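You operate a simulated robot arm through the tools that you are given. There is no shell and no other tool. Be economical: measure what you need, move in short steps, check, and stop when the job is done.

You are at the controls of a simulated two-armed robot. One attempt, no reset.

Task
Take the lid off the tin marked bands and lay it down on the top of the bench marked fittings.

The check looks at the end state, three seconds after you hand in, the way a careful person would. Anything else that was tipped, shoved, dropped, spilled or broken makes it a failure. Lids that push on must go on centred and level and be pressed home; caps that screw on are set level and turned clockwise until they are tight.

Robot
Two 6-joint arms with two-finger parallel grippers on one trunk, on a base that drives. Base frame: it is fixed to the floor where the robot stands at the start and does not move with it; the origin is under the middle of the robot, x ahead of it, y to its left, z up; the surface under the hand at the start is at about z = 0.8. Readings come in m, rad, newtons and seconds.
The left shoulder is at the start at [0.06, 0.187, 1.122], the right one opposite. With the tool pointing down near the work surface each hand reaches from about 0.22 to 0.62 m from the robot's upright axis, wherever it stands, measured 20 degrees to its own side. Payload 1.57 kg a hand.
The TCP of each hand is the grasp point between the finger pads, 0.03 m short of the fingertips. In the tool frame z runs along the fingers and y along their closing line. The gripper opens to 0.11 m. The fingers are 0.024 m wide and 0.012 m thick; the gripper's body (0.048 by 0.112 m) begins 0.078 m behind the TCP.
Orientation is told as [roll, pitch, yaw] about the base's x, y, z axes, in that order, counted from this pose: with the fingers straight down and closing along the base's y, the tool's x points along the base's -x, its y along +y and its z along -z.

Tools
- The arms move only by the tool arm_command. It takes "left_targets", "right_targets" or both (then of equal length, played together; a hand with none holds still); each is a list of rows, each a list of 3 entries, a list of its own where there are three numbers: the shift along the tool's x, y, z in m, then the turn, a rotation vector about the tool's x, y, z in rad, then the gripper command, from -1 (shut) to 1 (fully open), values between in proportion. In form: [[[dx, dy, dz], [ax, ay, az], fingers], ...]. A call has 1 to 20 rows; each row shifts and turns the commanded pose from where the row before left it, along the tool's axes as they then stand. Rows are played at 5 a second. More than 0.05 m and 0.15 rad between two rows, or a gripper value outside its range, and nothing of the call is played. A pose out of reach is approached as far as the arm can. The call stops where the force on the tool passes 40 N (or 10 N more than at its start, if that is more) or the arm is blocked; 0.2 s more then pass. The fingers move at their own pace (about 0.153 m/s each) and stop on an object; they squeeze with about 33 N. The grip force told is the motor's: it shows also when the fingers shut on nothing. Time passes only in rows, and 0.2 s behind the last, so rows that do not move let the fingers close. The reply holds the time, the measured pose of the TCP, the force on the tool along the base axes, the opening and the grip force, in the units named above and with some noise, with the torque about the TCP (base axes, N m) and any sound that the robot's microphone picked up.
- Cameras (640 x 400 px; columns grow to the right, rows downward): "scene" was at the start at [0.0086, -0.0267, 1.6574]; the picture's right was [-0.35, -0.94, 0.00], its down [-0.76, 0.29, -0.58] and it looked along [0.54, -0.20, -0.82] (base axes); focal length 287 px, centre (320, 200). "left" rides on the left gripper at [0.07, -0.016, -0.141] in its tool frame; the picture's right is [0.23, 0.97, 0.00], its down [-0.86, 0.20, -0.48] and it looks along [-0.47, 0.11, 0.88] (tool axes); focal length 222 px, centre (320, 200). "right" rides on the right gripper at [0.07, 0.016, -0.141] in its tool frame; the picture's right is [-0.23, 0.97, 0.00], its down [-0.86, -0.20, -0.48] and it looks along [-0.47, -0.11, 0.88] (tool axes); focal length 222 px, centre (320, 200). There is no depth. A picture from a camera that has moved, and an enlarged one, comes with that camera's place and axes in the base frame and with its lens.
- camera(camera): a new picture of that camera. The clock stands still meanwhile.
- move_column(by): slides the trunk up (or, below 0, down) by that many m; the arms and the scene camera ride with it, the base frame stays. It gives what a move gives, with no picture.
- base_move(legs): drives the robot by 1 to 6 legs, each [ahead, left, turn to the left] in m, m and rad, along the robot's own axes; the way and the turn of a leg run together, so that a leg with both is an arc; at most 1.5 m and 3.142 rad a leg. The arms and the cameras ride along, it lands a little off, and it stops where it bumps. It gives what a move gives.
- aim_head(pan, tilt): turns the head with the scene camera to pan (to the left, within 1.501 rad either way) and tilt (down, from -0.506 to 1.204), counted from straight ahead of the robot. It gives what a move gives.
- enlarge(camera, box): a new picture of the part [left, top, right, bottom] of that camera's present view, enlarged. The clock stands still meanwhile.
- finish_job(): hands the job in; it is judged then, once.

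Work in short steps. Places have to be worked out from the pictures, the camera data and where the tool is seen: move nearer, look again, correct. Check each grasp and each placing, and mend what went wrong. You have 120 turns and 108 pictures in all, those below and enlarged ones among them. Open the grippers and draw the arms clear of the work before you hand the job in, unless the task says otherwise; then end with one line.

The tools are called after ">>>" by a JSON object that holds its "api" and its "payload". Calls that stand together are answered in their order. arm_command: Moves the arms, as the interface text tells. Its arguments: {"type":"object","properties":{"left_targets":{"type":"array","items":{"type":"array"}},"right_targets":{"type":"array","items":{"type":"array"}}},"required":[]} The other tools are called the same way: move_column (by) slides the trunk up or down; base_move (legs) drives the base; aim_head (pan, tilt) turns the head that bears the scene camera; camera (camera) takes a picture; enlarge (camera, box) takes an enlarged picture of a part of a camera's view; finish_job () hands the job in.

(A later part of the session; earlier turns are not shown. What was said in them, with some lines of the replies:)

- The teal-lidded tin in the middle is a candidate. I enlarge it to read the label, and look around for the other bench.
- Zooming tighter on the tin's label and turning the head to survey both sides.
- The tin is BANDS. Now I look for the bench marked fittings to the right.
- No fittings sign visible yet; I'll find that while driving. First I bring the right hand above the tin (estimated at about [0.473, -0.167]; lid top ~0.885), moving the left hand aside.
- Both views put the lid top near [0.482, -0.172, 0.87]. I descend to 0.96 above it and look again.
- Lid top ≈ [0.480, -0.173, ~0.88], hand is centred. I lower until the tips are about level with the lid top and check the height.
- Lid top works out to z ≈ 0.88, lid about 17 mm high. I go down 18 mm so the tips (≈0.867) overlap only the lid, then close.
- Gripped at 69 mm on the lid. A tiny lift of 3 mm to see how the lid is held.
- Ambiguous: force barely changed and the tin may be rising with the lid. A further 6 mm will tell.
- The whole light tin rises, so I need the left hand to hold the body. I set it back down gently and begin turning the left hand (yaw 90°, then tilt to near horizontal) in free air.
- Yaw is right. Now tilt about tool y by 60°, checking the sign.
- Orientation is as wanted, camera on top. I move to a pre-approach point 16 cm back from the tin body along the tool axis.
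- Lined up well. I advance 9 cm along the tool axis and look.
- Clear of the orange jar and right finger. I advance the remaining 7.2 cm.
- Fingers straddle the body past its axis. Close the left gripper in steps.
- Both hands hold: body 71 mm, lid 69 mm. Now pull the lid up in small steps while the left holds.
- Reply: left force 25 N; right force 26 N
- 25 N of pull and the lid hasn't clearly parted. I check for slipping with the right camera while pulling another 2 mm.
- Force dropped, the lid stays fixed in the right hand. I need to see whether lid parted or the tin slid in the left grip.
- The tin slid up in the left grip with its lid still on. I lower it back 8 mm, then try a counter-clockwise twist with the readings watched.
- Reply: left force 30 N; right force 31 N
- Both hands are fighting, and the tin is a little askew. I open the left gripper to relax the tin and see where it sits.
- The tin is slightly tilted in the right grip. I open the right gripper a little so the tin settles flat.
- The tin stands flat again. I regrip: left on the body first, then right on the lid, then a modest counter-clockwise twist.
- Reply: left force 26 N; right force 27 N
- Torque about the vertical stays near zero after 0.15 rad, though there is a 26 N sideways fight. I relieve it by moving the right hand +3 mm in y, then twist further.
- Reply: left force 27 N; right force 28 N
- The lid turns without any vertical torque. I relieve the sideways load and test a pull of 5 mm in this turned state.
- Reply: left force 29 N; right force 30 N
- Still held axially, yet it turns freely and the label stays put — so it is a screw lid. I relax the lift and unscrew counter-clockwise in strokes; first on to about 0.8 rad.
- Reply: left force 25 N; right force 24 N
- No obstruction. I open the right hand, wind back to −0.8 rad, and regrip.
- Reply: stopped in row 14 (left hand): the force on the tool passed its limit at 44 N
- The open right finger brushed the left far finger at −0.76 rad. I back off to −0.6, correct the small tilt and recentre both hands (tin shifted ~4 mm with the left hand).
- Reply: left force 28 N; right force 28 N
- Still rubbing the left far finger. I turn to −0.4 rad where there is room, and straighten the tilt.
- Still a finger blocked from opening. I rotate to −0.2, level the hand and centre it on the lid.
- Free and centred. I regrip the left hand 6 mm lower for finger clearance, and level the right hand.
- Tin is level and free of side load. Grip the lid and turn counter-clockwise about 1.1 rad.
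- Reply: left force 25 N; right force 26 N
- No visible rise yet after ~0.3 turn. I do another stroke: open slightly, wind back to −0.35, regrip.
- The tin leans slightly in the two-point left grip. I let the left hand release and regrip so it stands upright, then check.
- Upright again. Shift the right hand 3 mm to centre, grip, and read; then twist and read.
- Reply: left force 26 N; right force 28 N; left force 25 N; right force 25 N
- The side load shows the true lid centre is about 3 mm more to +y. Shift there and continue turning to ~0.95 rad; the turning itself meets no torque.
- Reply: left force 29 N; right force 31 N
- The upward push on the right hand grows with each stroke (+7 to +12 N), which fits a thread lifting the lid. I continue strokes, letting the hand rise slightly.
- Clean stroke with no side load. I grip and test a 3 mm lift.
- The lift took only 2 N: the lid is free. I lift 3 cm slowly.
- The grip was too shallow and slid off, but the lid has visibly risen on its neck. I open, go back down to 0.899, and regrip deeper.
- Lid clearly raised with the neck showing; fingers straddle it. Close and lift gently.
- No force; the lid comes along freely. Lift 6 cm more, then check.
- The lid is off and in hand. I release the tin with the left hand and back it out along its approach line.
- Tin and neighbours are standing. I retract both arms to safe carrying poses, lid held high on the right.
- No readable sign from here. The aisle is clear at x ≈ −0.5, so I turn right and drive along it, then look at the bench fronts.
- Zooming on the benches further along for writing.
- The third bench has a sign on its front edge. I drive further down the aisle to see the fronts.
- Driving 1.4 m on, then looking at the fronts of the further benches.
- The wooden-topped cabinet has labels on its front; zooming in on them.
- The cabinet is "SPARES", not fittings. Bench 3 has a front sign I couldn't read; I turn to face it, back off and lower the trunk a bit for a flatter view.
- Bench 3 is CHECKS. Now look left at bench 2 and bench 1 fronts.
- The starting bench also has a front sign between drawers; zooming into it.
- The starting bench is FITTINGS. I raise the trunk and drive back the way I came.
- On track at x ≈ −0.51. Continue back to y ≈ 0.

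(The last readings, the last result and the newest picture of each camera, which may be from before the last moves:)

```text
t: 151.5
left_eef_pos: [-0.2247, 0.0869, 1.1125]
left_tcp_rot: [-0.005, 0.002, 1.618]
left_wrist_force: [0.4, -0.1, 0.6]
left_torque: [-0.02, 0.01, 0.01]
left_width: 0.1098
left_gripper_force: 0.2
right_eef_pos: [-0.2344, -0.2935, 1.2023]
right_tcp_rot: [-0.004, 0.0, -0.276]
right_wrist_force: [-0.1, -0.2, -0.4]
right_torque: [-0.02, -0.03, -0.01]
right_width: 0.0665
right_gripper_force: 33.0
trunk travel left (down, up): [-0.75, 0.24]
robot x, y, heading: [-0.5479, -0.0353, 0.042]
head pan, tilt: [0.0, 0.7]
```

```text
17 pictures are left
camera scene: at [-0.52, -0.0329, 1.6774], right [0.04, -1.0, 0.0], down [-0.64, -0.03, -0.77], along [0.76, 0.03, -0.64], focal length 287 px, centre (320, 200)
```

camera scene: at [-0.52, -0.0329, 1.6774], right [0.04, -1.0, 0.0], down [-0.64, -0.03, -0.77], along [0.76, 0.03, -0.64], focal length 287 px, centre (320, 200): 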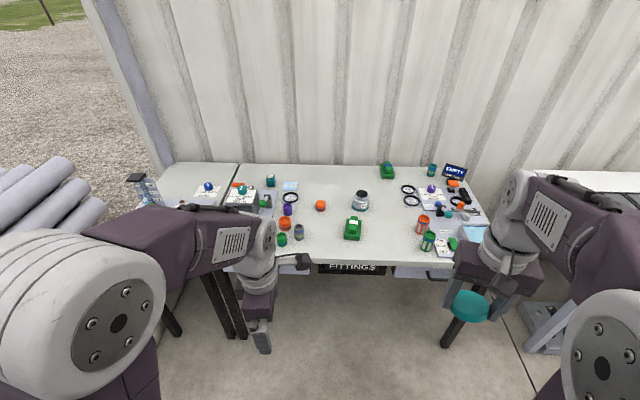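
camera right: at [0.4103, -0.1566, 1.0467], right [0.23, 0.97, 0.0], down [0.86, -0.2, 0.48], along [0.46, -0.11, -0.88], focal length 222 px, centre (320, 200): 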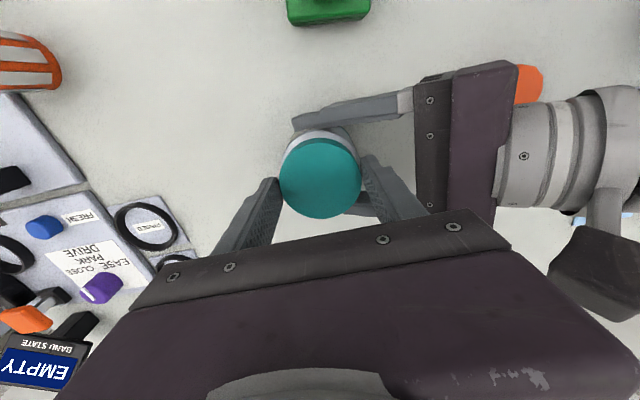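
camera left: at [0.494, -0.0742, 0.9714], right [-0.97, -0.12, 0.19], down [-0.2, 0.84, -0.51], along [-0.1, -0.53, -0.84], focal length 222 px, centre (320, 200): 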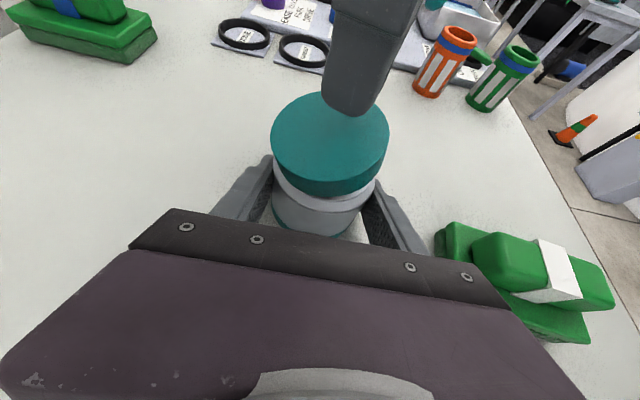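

FITTINGS sign confirmed under this bench, nothing disturbed. I drive forward to my original stance.

>>> {"api": "base_move", "payload": {"legs": [[0.54, 0.01, -0.042]]}}

>>> {"api": "aim_head", "payload": {"pan": -0.1, "tilt": 0.9}}

>>> {"api": "camera", "payload": {"camera": "scene"}}

```text
t: 154.6
left_eef_pos: [0.3107, 0.0978, 1.1146]
left_tcp_rot: [-0.006, 0.002, 1.578]
left_wrist_force: [0.2, -0.9, 0.1]
left_torque: [-0.01, -0.04, -0.02]
left_width: 0.1102
left_gripper_force: 0.0
right_eef_pos: [0.2887, -0.2826, 1.204]
right_tcp_rot: [0.0, -0.001, -0.313]
right_wrist_force: [-1.5, -0.5, 0.9]
right_torque: [0.01, 0.0, 0.01]
right_width: 0.0666
right_gripper_force: 33.0
trunk travel left (down, up): [-0.75, 0.24]
robot x, y, heading: [-0.014, -0.0119, 0.0]
head pan, tilt: [0.0, 0.7]
```

```text
t: 155.3
left_eef_pos: [0.3131, 0.0976, 1.1132]
left_tcp_rot: [-0.004, 0.001, 1.58]
left_wrist_force: [-0.6, 0.4, 0.1]
left_torque: [-0.03, 0.02, 0.01]
left_width: 0.11
left_gripper_force: 0.0
right_eef_pos: [0.2892, -0.283, 1.204]
right_tcp_rot: [-0.004, 0.002, -0.314]
right_wrist_force: [0.1, 0.5, 0.3]
right_torque: [0.01, 0.02, 0.0]
right_width: 0.0665
right_gripper_force: 33.8
trunk travel left (down, up): [-0.75, 0.24]
robot x, y, heading: [-0.015, -0.0094, 0.007]
head pan, tilt: [-0.099, 0.901]
```

```text
16 pictures are left
camera scene: at [0.0029, -0.0189, 1.6613], right [-0.09, -1.0, 0.0], down [-0.78, 0.07, -0.62], along [0.62, -0.06, -0.78], focal length 287 px, centre (320, 200)
```

scene: 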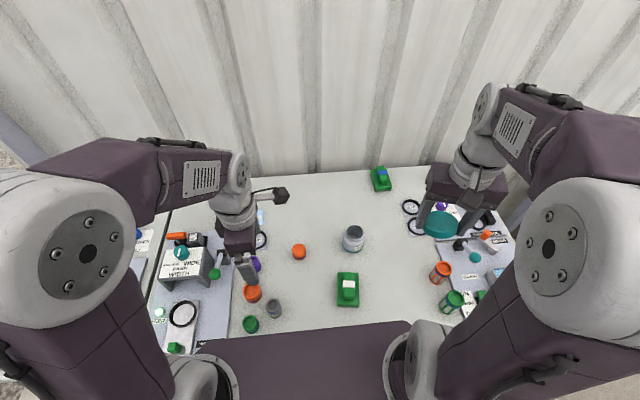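

Large free area behind/left of the tin. I carry the lid above [0.56, -0.06] at height.

>>> {"api": "arm_command", "payload": {"right_targets": [[[-0.0236, 0.037, 0], [0, 0, 0], -1], [[-0.0236, 0.037, 0], [0, 0, 0], -1], [[-0.0236, 0.037, 0], [0, 0, 0], -1], [[-0.0236, 0.037, 0], [0, 0, 0], -1], [[-0.0236, 0.037, 0], [0, 0, 0], -1], [[-0.0236, 0.037, 0], [0, 0, 0], -1], [[-0.0236, 0.037, 0], [0, 0, 0], -1], [[-0.0236, 0.037, 0], [0, 0, 0], -1], [[0, 0, 0.04], [0, 0, 0], -1], [[0, 0, 0.04], [0, 0, 0], -1], [[0, 0, 0.04], [0, 0, 0], -1], [[0, 0, 0.04], [0, 0, 0], -1], [[0, 0, 0], [0, 0, 0], -1]]}}

>>> {"api": "camera", "payload": {"camera": "scene"}}

>>> {"api": "camera", "payload": {"camera": "right"}}

```text
t: 158.1
left_eef_pos: [0.3132, 0.0979, 1.1143]
left_tcp_rot: [-0.006, 0.002, 1.579]
left_wrist_force: [-1.0, 1.1, -0.3]
left_torque: [0.0, -0.01, -0.03]
left_width: 0.1101
left_gripper_force: 0.1
right_eef_pos: [0.5251, -0.0745, 1.0332]
right_tcp_rot: [-0.003, 0.003, -0.312]
right_wrist_force: [0.1, -0.4, -0.8]
right_torque: [-0.02, -0.05, -0.01]
right_width: 0.0662
right_gripper_force: 33.2
right hand out of reach, approached as far as the arm can: row 8
trunk travel left (down, up): [-0.75, 0.24]
robot x, y, heading: [-0.0141, -0.0098, -0.001]
head pan, tilt: [-0.099, 0.901]
```

```text
15 pictures are left
camera scene: at [0.0026, -0.0187, 1.6612], right [-0.1, -1.0, 0.0], down [-0.78, 0.07, -0.62], along [0.62, -0.06, -0.78], focal length 287 px, centre (320, 200)
```

scene: 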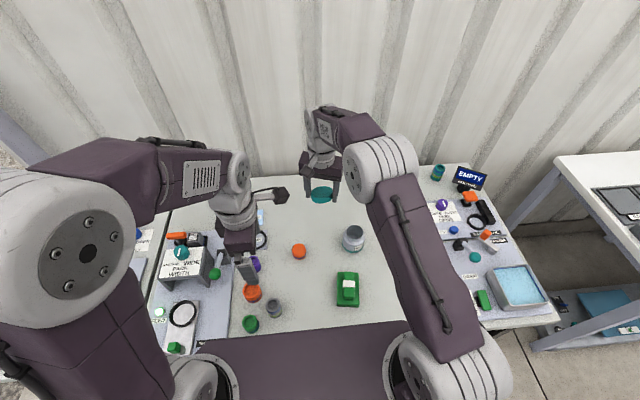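

```text
14 pictures are left
camera right: at [0.4659, -0.0356, 1.1733], right [0.52, 0.86, 0.0], down [0.75, -0.45, 0.48], along [0.41, -0.25, -0.88], focal length 222 px, centre (320, 200)
```

right: 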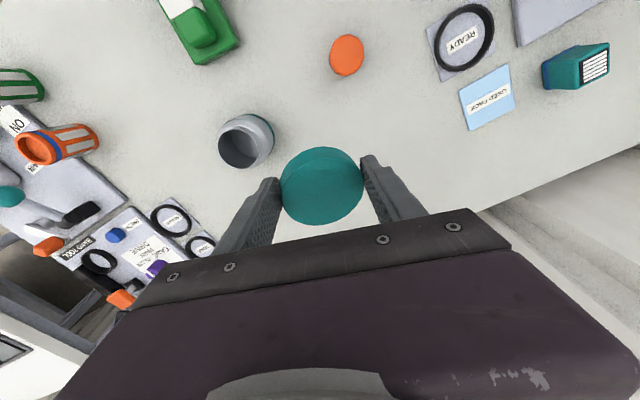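

Enlarging the lid to check it's held level.

>>> {"api": "enlarge", "payload": {"camera": "right", "box": [240, 110, 420, 250]}}

>>> {"api": "enlarge", "payload": {"camera": "scene", "box": [280, 140, 380, 250]}}

```text
2.86 times, centred on (330, 180) of right
camera zoom: at [0.4659, -0.0356, 1.1733], right [0.52, 0.86, 0.0], down [0.75, -0.45, 0.48], along [0.41, -0.25, -0.88], focal length 635 px, centre (291, 257)
```

zoom: 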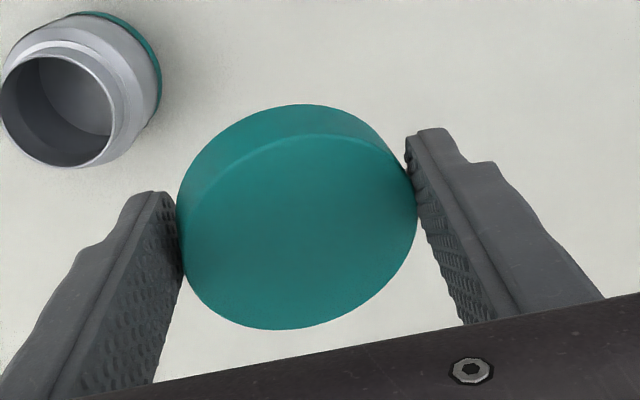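

```text
3.64 times, centred on (330, 195) of scene
camera zoom: at [0.0026, -0.0187, 1.6612], right [-0.1, -1.0, 0.0], down [-0.78, 0.07, -0.62], along [0.62, -0.06, -0.78], focal length 1044 px, centre (284, 218)
```

zoom: 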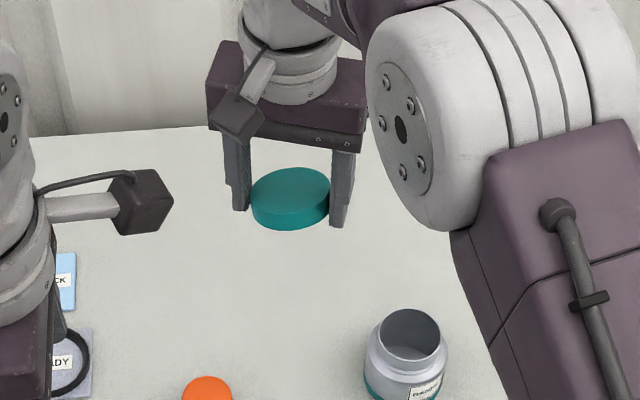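

The lid has pivoted about 17° in the grip (far edge low). I tilt the hand −0.3 rad to level it, shift to about [0.555, -0.055] and descend to just above the bench.

>>> {"api": "arm_command", "payload": {"right_targets": [[[0, 0, 0], [0, -0.1, 0], -1], [[0, 0, 0], [0, -0.1, 0], -1], [[0, 0, 0], [0, -0.1, 0], -1], [[0.0127, 0, 0.0411], [0, 0, 0], -1], [[0.0127, 0, 0.0411], [0, 0, 0], -1], [[-0.0107, 0.0142, 0.0033], [0, 0, 0], -1], [[-0.0106, 0.0141, 0.0033], [0, 0, 0], -1], [[0.0127, 0, 0.0411], [0, 0, 0], -1], [[0.0059, 0, 0.0191], [0, 0, 0], -1], [[0, 0, 0], [0, 0, 0], -1]]}}

>>> {"api": "enlarge", "payload": {"camera": "scene", "box": [270, 150, 380, 250]}}

>>> {"api": "enlarge", "payload": {"camera": "right", "box": [200, 60, 440, 250]}}

```text
t: 160.3
left_eef_pos: [0.3116, 0.0989, 1.1124]
left_tcp_rot: [-0.004, 0.002, 1.58]
left_wrist_force: [0.7, 0.3, 0.1]
left_torque: [0.01, -0.02, -0.02]
left_width: 0.1102
left_gripper_force: 0.0
right_eef_pos: [0.5564, -0.0545, 0.8808]
right_tcp_rot: [-0.002, -0.298, -0.31]
right_wrist_force: [-0.4, 0.2, -0.6]
right_torque: [0.01, 0.02, 0.01]
right_width: 0.0664
right_gripper_force: 32.9
trunk travel left (down, up): [-0.75, 0.24]
robot x, y, heading: [-0.0137, -0.0131, 0.001]
head pan, tilt: [-0.099, 0.901]
```

```text
4.00 times, centred on (325, 200) of scene
camera zoom: at [0.0021, -0.0188, 1.6612], right [-0.09, -1.0, 0.0], down [-0.78, 0.07, -0.62], along [0.62, -0.06, -0.78], focal length 1149 px, centre (300, 200)
```

zoom: 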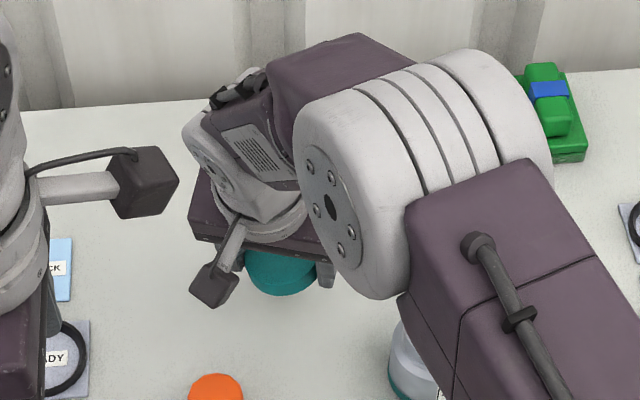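

```text
2.11 times, centred on (320, 155) of right
camera zoom: at [0.4595, -0.0056, 0.9954], right [0.51, 0.86, 0.06], down [0.58, -0.4, 0.71], along [0.64, -0.32, -0.7], focal length 468 px, centre (320, 295)
```

zoom: 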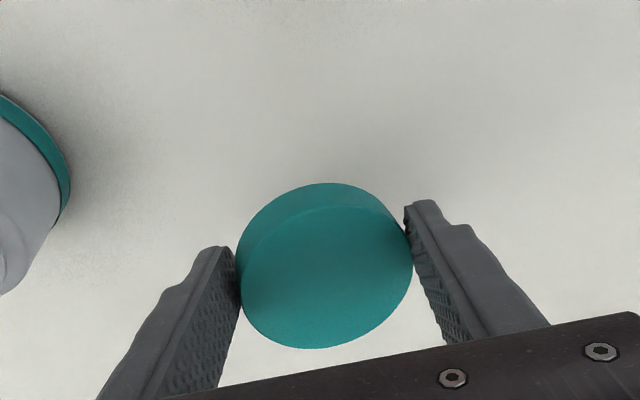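

About 45 mm above the bench. I descend 35 mm, then in 2 mm steps.

>>> {"api": "arm_command", "payload": {"right_targets": [[[0.0034, 0, 0.0111], [0, 0, 0], -1], [[0.0034, 0, 0.0111], [0, 0, 0], -1], [[0.0034, 0, 0.0111], [0, 0, 0], -1], [[0, 0, 0], [0, 0, 0], -1]]}}

>>> {"api": "arm_command", "payload": {"right_targets": [[[0.0006, 0, 0.0019], [0, 0, 0], -1], [[0.0006, 0, 0.0019], [0, 0, 0], -1], [[0, 0, 0], [0, 0, 0], -1]]}}

>>> {"api": "enlarge", "payload": {"camera": "right", "box": [200, 60, 440, 250]}}

```text
t: 161.3
left_eef_pos: [0.3105, 0.0967, 1.1141]
left_tcp_rot: [-0.004, 0.002, 1.579]
left_wrist_force: [-0.6, -1.0, 0.1]
left_torque: [0.06, 0.0, 0.01]
left_width: 0.1099
left_gripper_force: 0.0
right_eef_pos: [0.5574, -0.0546, 0.8468]
right_tcp_rot: [-0.004, -0.298, -0.31]
right_wrist_force: [-0.1, 0.5, -0.2]
right_torque: [0.01, 0.04, -0.01]
right_width: 0.0667
right_gripper_force: 32.8
trunk travel left (down, up): [-0.75, 0.24]
robot x, y, heading: [-0.0165, -0.0102, 0.002]
head pan, tilt: [-0.099, 0.901]
```

```text
t: 162.1
left_eef_pos: [0.3121, 0.098, 1.1134]
left_tcp_rot: [-0.005, 0.001, 1.578]
left_wrist_force: [-0.3, 0.7, -0.2]
left_torque: [0.01, -0.03, 0.0]
left_width: 0.1103
left_gripper_force: 0.1
right_eef_pos: [0.5556, -0.0546, 0.8461]
right_tcp_rot: [-0.005, -0.298, -0.311]
right_wrist_force: [0.7, 0.6, 0.2]
right_torque: [0.02, -0.06, 0.01]
right_width: 0.0665
right_gripper_force: 33.1
trunk travel left (down, up): [-0.75, 0.24]
robot x, y, heading: [-0.0136, -0.0115, 0.002]
head pan, tilt: [-0.099, 0.901]
```

```text
2.11 times, centred on (320, 155) of right
camera zoom: at [0.4594, -0.0049, 0.9586], right [0.51, 0.86, 0.06], down [0.58, -0.4, 0.71], along [0.64, -0.32, -0.7], focal length 468 px, centre (320, 295)
```

zoom: 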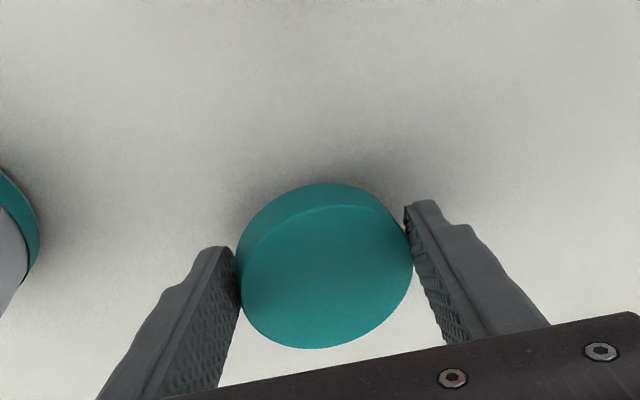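

No contact yet. Continue down in 2 mm steps.

>>> {"api": "arm_command", "payload": {"right_targets": [[[0.0006, 0, 0.0019], [0, 0, 0], -1], [[0.0006, 0, 0.0019], [0, 0, 0], -1], [[0, 0, 0], [0, 0, 0], -1]]}}

>>> {"api": "arm_command", "payload": {"right_targets": [[[0.0006, 0, 0.0019], [0, 0, 0], -1], [[0.0006, 0, 0.0019], [0, 0, 0], -1], [[0, 0, 0], [0, 0, 0], -1]]}}

>>> {"api": "arm_command", "payload": {"right_targets": [[[0.0006, 0, 0.0019], [0, 0, 0], -1], [[0, 0, 0], [0, 0, 0], -1]]}}

```text
t: 162.9
left_eef_pos: [0.3128, 0.0982, 1.113]
left_tcp_rot: [-0.004, 0.003, 1.579]
left_wrist_force: [1.1, 0.5, 0.6]
left_torque: [-0.01, 0.0, -0.01]
left_width: 0.11
left_gripper_force: 0.0
right_eef_pos: [0.5557, -0.0534, 0.8407]
right_tcp_rot: [-0.003, -0.299, -0.312]
right_wrist_force: [0.0, -0.8, 0.1]
right_torque: [0.01, 0.0, 0.04]
right_width: 0.0666
right_gripper_force: 33.2
trunk travel left (down, up): [-0.75, 0.24]
robot x, y, heading: [-0.011, -0.0099, 0.003]
head pan, tilt: [-0.099, 0.901]
```

```text
t: 163.7
left_eef_pos: [0.3123, 0.0987, 1.1146]
left_tcp_rot: [-0.006, 0.001, 1.581]
left_wrist_force: [-0.6, 0.9, -0.5]
left_torque: [0.03, -0.01, 0.01]
left_width: 0.11
left_gripper_force: 0.0
right_eef_pos: [0.5569, -0.053, 0.8374]
right_tcp_rot: [-0.003, -0.298, -0.31]
right_wrist_force: [0.2, -0.4, -0.7]
right_torque: [0.01, -0.01, 0.01]
right_width: 0.0666
right_gripper_force: 33.0
trunk travel left (down, up): [-0.75, 0.24]
robot x, y, heading: [-0.0141, -0.0137, 0.004]
head pan, tilt: [-0.099, 0.901]
```

```text
t: 164.3
left_eef_pos: [0.3119, 0.0975, 1.1128]
left_tcp_rot: [-0.005, 0.002, 1.578]
left_wrist_force: [-0.7, 0.3, 0.8]
left_torque: [-0.03, 0.04, -0.03]
left_width: 0.11
left_gripper_force: 0.0
right_eef_pos: [0.5553, -0.0535, 0.8351]
right_tcp_rot: [-0.005, -0.297, -0.309]
right_wrist_force: [0.3, -0.3, -0.3]
right_torque: [-0.01, 0.02, 0.0]
right_width: 0.0667
right_gripper_force: 32.3
trunk travel left (down, up): [-0.75, 0.24]
robot x, y, heading: [-0.0143, -0.0081, 0.007]
head pan, tilt: [-0.099, 0.901]
```

Still free; two more single steps.

>>> {"api": "arm_command", "payload": {"right_targets": [[[0.0006, 0, 0.0019], [0, 0, 0], -1], [[0, 0, 0], [0, 0, 0], -1]]}}

>>> {"api": "arm_command", "payload": {"right_targets": [[[0.0003, 0, 0.0014], [0, 0, 0], -1], [[0, 0, 0], [0, 0, 0], -1]]}}

```text
t: 164.9
left_eef_pos: [0.3112, 0.0977, 1.1123]
left_tcp_rot: [-0.005, 0.001, 1.579]
left_wrist_force: [-0.2, 0.5, -1.0]
left_torque: [0.04, 0.02, -0.01]
left_width: 0.1101
left_gripper_force: 0.0
right_eef_pos: [0.5552, -0.0544, 0.8338]
right_tcp_rot: [-0.003, -0.298, -0.312]
right_wrist_force: [-0.1, -0.3, -0.8]
right_torque: [-0.01, -0.01, 0.01]
right_width: 0.0663
right_gripper_force: 32.8
trunk travel left (down, up): [-0.75, 0.24]
robot x, y, heading: [-0.0144, -0.0136, 0.001]
head pan, tilt: [-0.099, 0.901]
```

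```text
t: 165.5
left_eef_pos: [0.3118, 0.0977, 1.1133]
left_tcp_rot: [-0.004, 0.002, 1.58]
left_wrist_force: [-0.3, 0.8, 0.1]
left_torque: [0.02, 0.0, -0.03]
left_width: 0.11
left_gripper_force: 0.0
right_eef_pos: [0.5556, -0.0548, 0.8329]
right_tcp_rot: [-0.001, -0.299, -0.31]
right_wrist_force: [0.2, -0.5, 1.8]
right_torque: [0.1, -0.01, 0.02]
right_width: 0.0666
right_gripper_force: 33.1
trunk travel left (down, up): [-0.75, 0.24]
robot x, y, heading: [-0.0121, -0.0093, 0.005]
head pan, tilt: [-0.099, 0.901]
```

First light contact. I check the lid's posture.

>>> {"api": "enlarge", "payload": {"camera": "right", "box": [240, 110, 420, 250]}}

```text
2.86 times, centred on (330, 180) of right
camera zoom: at [0.4582, -0.0047, 0.9463], right [0.51, 0.86, 0.06], down [0.58, -0.4, 0.71], along [0.64, -0.32, -0.7], focal length 635 px, centre (291, 257)
```

zoom: 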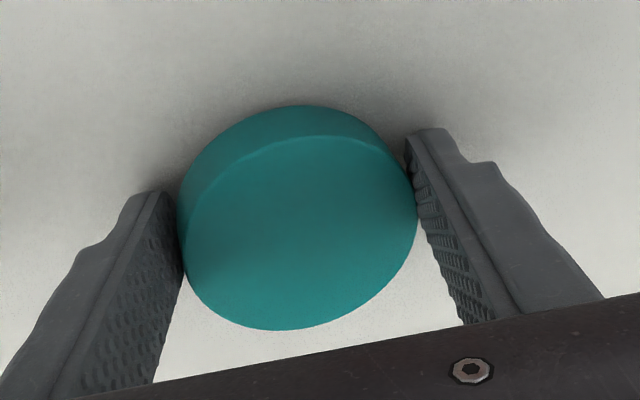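

Lid rests on or within a couple of mm of the bench. I open the fingers gently.

>>> {"api": "arm_command", "payload": {"right_targets": [[[0, 0, 0], [0, 0, 0], 0.28], [[0, 0, 0], [0, 0, 0], 0.4], [[0, 0, 0], [0, 0, 0], 0.6], [[0, 0, 0], [0, 0, 0], 0.8], [[0, 0, 0], [0, 0, 0], 0.8]]}}

>>> {"api": "enlarge", "payload": {"camera": "right", "box": [200, 60, 440, 250]}}

```text
t: 166.7
left_eef_pos: [0.3124, 0.0971, 1.1125]
left_tcp_rot: [-0.006, -0.001, 1.579]
left_wrist_force: [-0.4, 0.7, -0.2]
left_torque: [0.02, 0.0, 0.01]
left_width: 0.11
left_gripper_force: 0.1
right_eef_pos: [0.5548, -0.0544, 0.8322]
right_tcp_rot: [-0.002, -0.299, -0.312]
right_wrist_force: [0.3, -3.6, 4.0]
right_torque: [0.09, 0.0, -0.05]
right_width: 0.0965
right_gripper_force: 0.0
trunk travel left (down, up): [-0.75, 0.24]
robot x, y, heading: [-0.0105, -0.011, 0.01]
head pan, tilt: [-0.099, 0.901]
```

```text
2.11 times, centred on (320, 155) of right
camera zoom: at [0.4579, -0.0051, 0.9463], right [0.51, 0.86, 0.07], down [0.58, -0.4, 0.71], along [0.64, -0.32, -0.7], focal length 468 px, centre (320, 295)
```

zoom: 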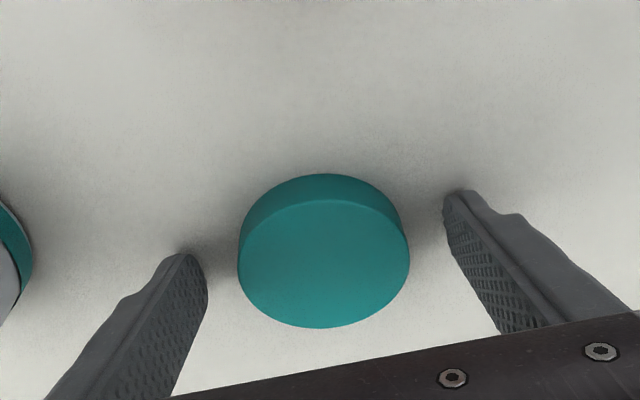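

The lid lies flat. I raise the hand straight up, level it, and draw back.

>>> {"api": "arm_command", "payload": {"right_targets": [[[-0.003, 0, -0.0096], [0, 0, 0], 0.9], [[-0.0089, 0, -0.0287], [0, 0, 0], 0.9], [[-0.0133, 0, -0.043], [0, 0, 0], 0.9], [[-0.0133, 0, -0.043], [0, 0, 0], 0.9], [[-0.0133, 0, -0.043], [0, 0, 0], 0.9], [[0, 0, 0], [0, 0.1, 0], 0.9], [[0, 0, 0], [0, 0.1, 0], 0.9], [[0, 0, 0], [0, 0.1, 0], 0.9], [[0.028, -0.03, -0.01], [0, 0, 0], 0.9], [[0.028, -0.03, -0.01], [0, 0, 0], 0.9], [[0.028, -0.03, -0.01], [0, 0, 0], 0.9], [[0.028, -0.03, -0.01], [0, 0, 0], 0.9], [[0.028, -0.03, -0.01], [0, 0, 0], 0.9], [[0.028, -0.03, -0.01], [0, 0, 0], 0.9], [[0, 0, 0], [0, 0, 0], 0.9]]}}

>>> {"api": "camera", "payload": {"camera": "scene"}}

>>> {"api": "enlarge", "payload": {"camera": "scene", "box": [270, 180, 400, 300]}}

```text
t: 169.9
left_eef_pos: [0.3118, 0.0978, 1.1135]
left_tcp_rot: [-0.005, 0.0, 1.576]
left_wrist_force: [-0.6, -0.6, 0.1]
left_torque: [0.03, 0.02, -0.01]
left_width: 0.11
left_gripper_force: 0.0
right_eef_pos: [0.3421, -0.1732, 1.0693]
right_tcp_rot: [-0.004, 0.002, -0.313]
right_wrist_force: [0.5, -0.5, 0.7]
right_torque: [-0.03, 0.03, -0.02]
right_width: 0.1046
right_gripper_force: 0.0
trunk travel left (down, up): [-0.75, 0.24]
robot x, y, heading: [-0.0104, -0.0107, 0.004]
head pan, tilt: [-0.099, 0.901]
```

```text
6 pictures are left
camera scene: at [0.0031, -0.0185, 1.6612], right [-0.09, -1.0, 0.0], down [-0.78, 0.07, -0.62], along [0.62, -0.06, -0.78], focal length 287 px, centre (320, 200)
```

scene: 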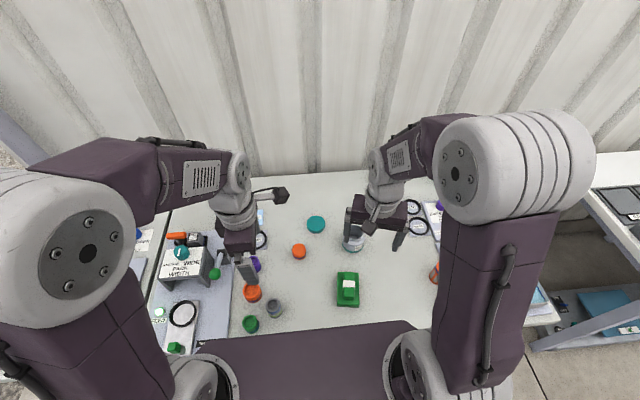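

```text
3.33 times, centred on (335, 240) of scene
camera zoom: at [0.0031, -0.0185, 1.6612], right [-0.09, -1.0, 0.0], down [-0.78, 0.07, -0.62], along [0.62, -0.06, -0.78], focal length 957 px, centre (270, 67)
```

zoom: 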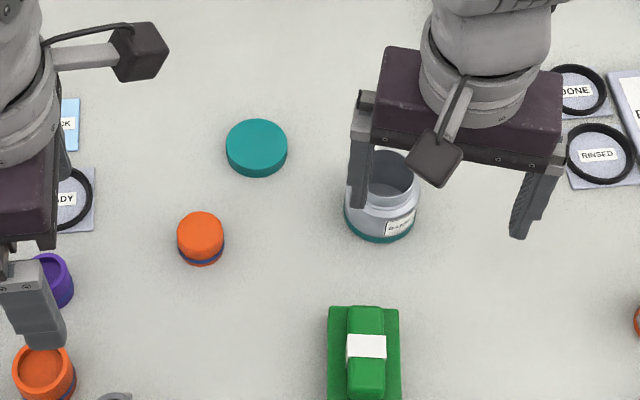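

Lid flat on the FITTINGS bench, tin upright, nothing else moved. I draw the right hand a bit further clear and hand in.

>>> {"api": "arm_command", "payload": {"right_targets": [[[0.01, -0.035, -0.03], [0, 0, 0], 1], [[0.01, -0.035, -0.03], [0, 0, 0], 1], [[0.01, -0.035, -0.03], [0, 0, 0], 1], [[0, 0, 0], [0, 0, 0], 1]]}}

>>> {"api": "finish_job", "payload": {}}

```text
t: 170.9
left_eef_pos: [0.3113, 0.0981, 1.1126]
left_tcp_rot: [-0.005, 0.004, 1.58]
left_wrist_force: [-0.7, -1.1, -0.1]
left_torque: [-0.02, 0.0, 0.02]
left_width: 0.11
left_gripper_force: 0.1
right_eef_pos: [0.2832, -0.2623, 1.1581]
right_tcp_rot: [-0.005, 0.001, -0.313]
right_wrist_force: [0.0, -0.2, 0.4]
right_torque: [0.02, -0.02, -0.01]
right_width: 0.1102
right_gripper_force: 0.0
trunk travel left (down, up): [-0.75, 0.24]
robot x, y, heading: [-0.0102, -0.0093, 0.005]
head pan, tilt: [-0.099, 0.901]
```

```text
The job is handed in.
```

The lid of the BANDS tin is off and lying flat on top of the FITTINGS bench; the tin stands upright beside it, nothing else looked disturbed in the last pictures, and both hands are open and drawn clear.
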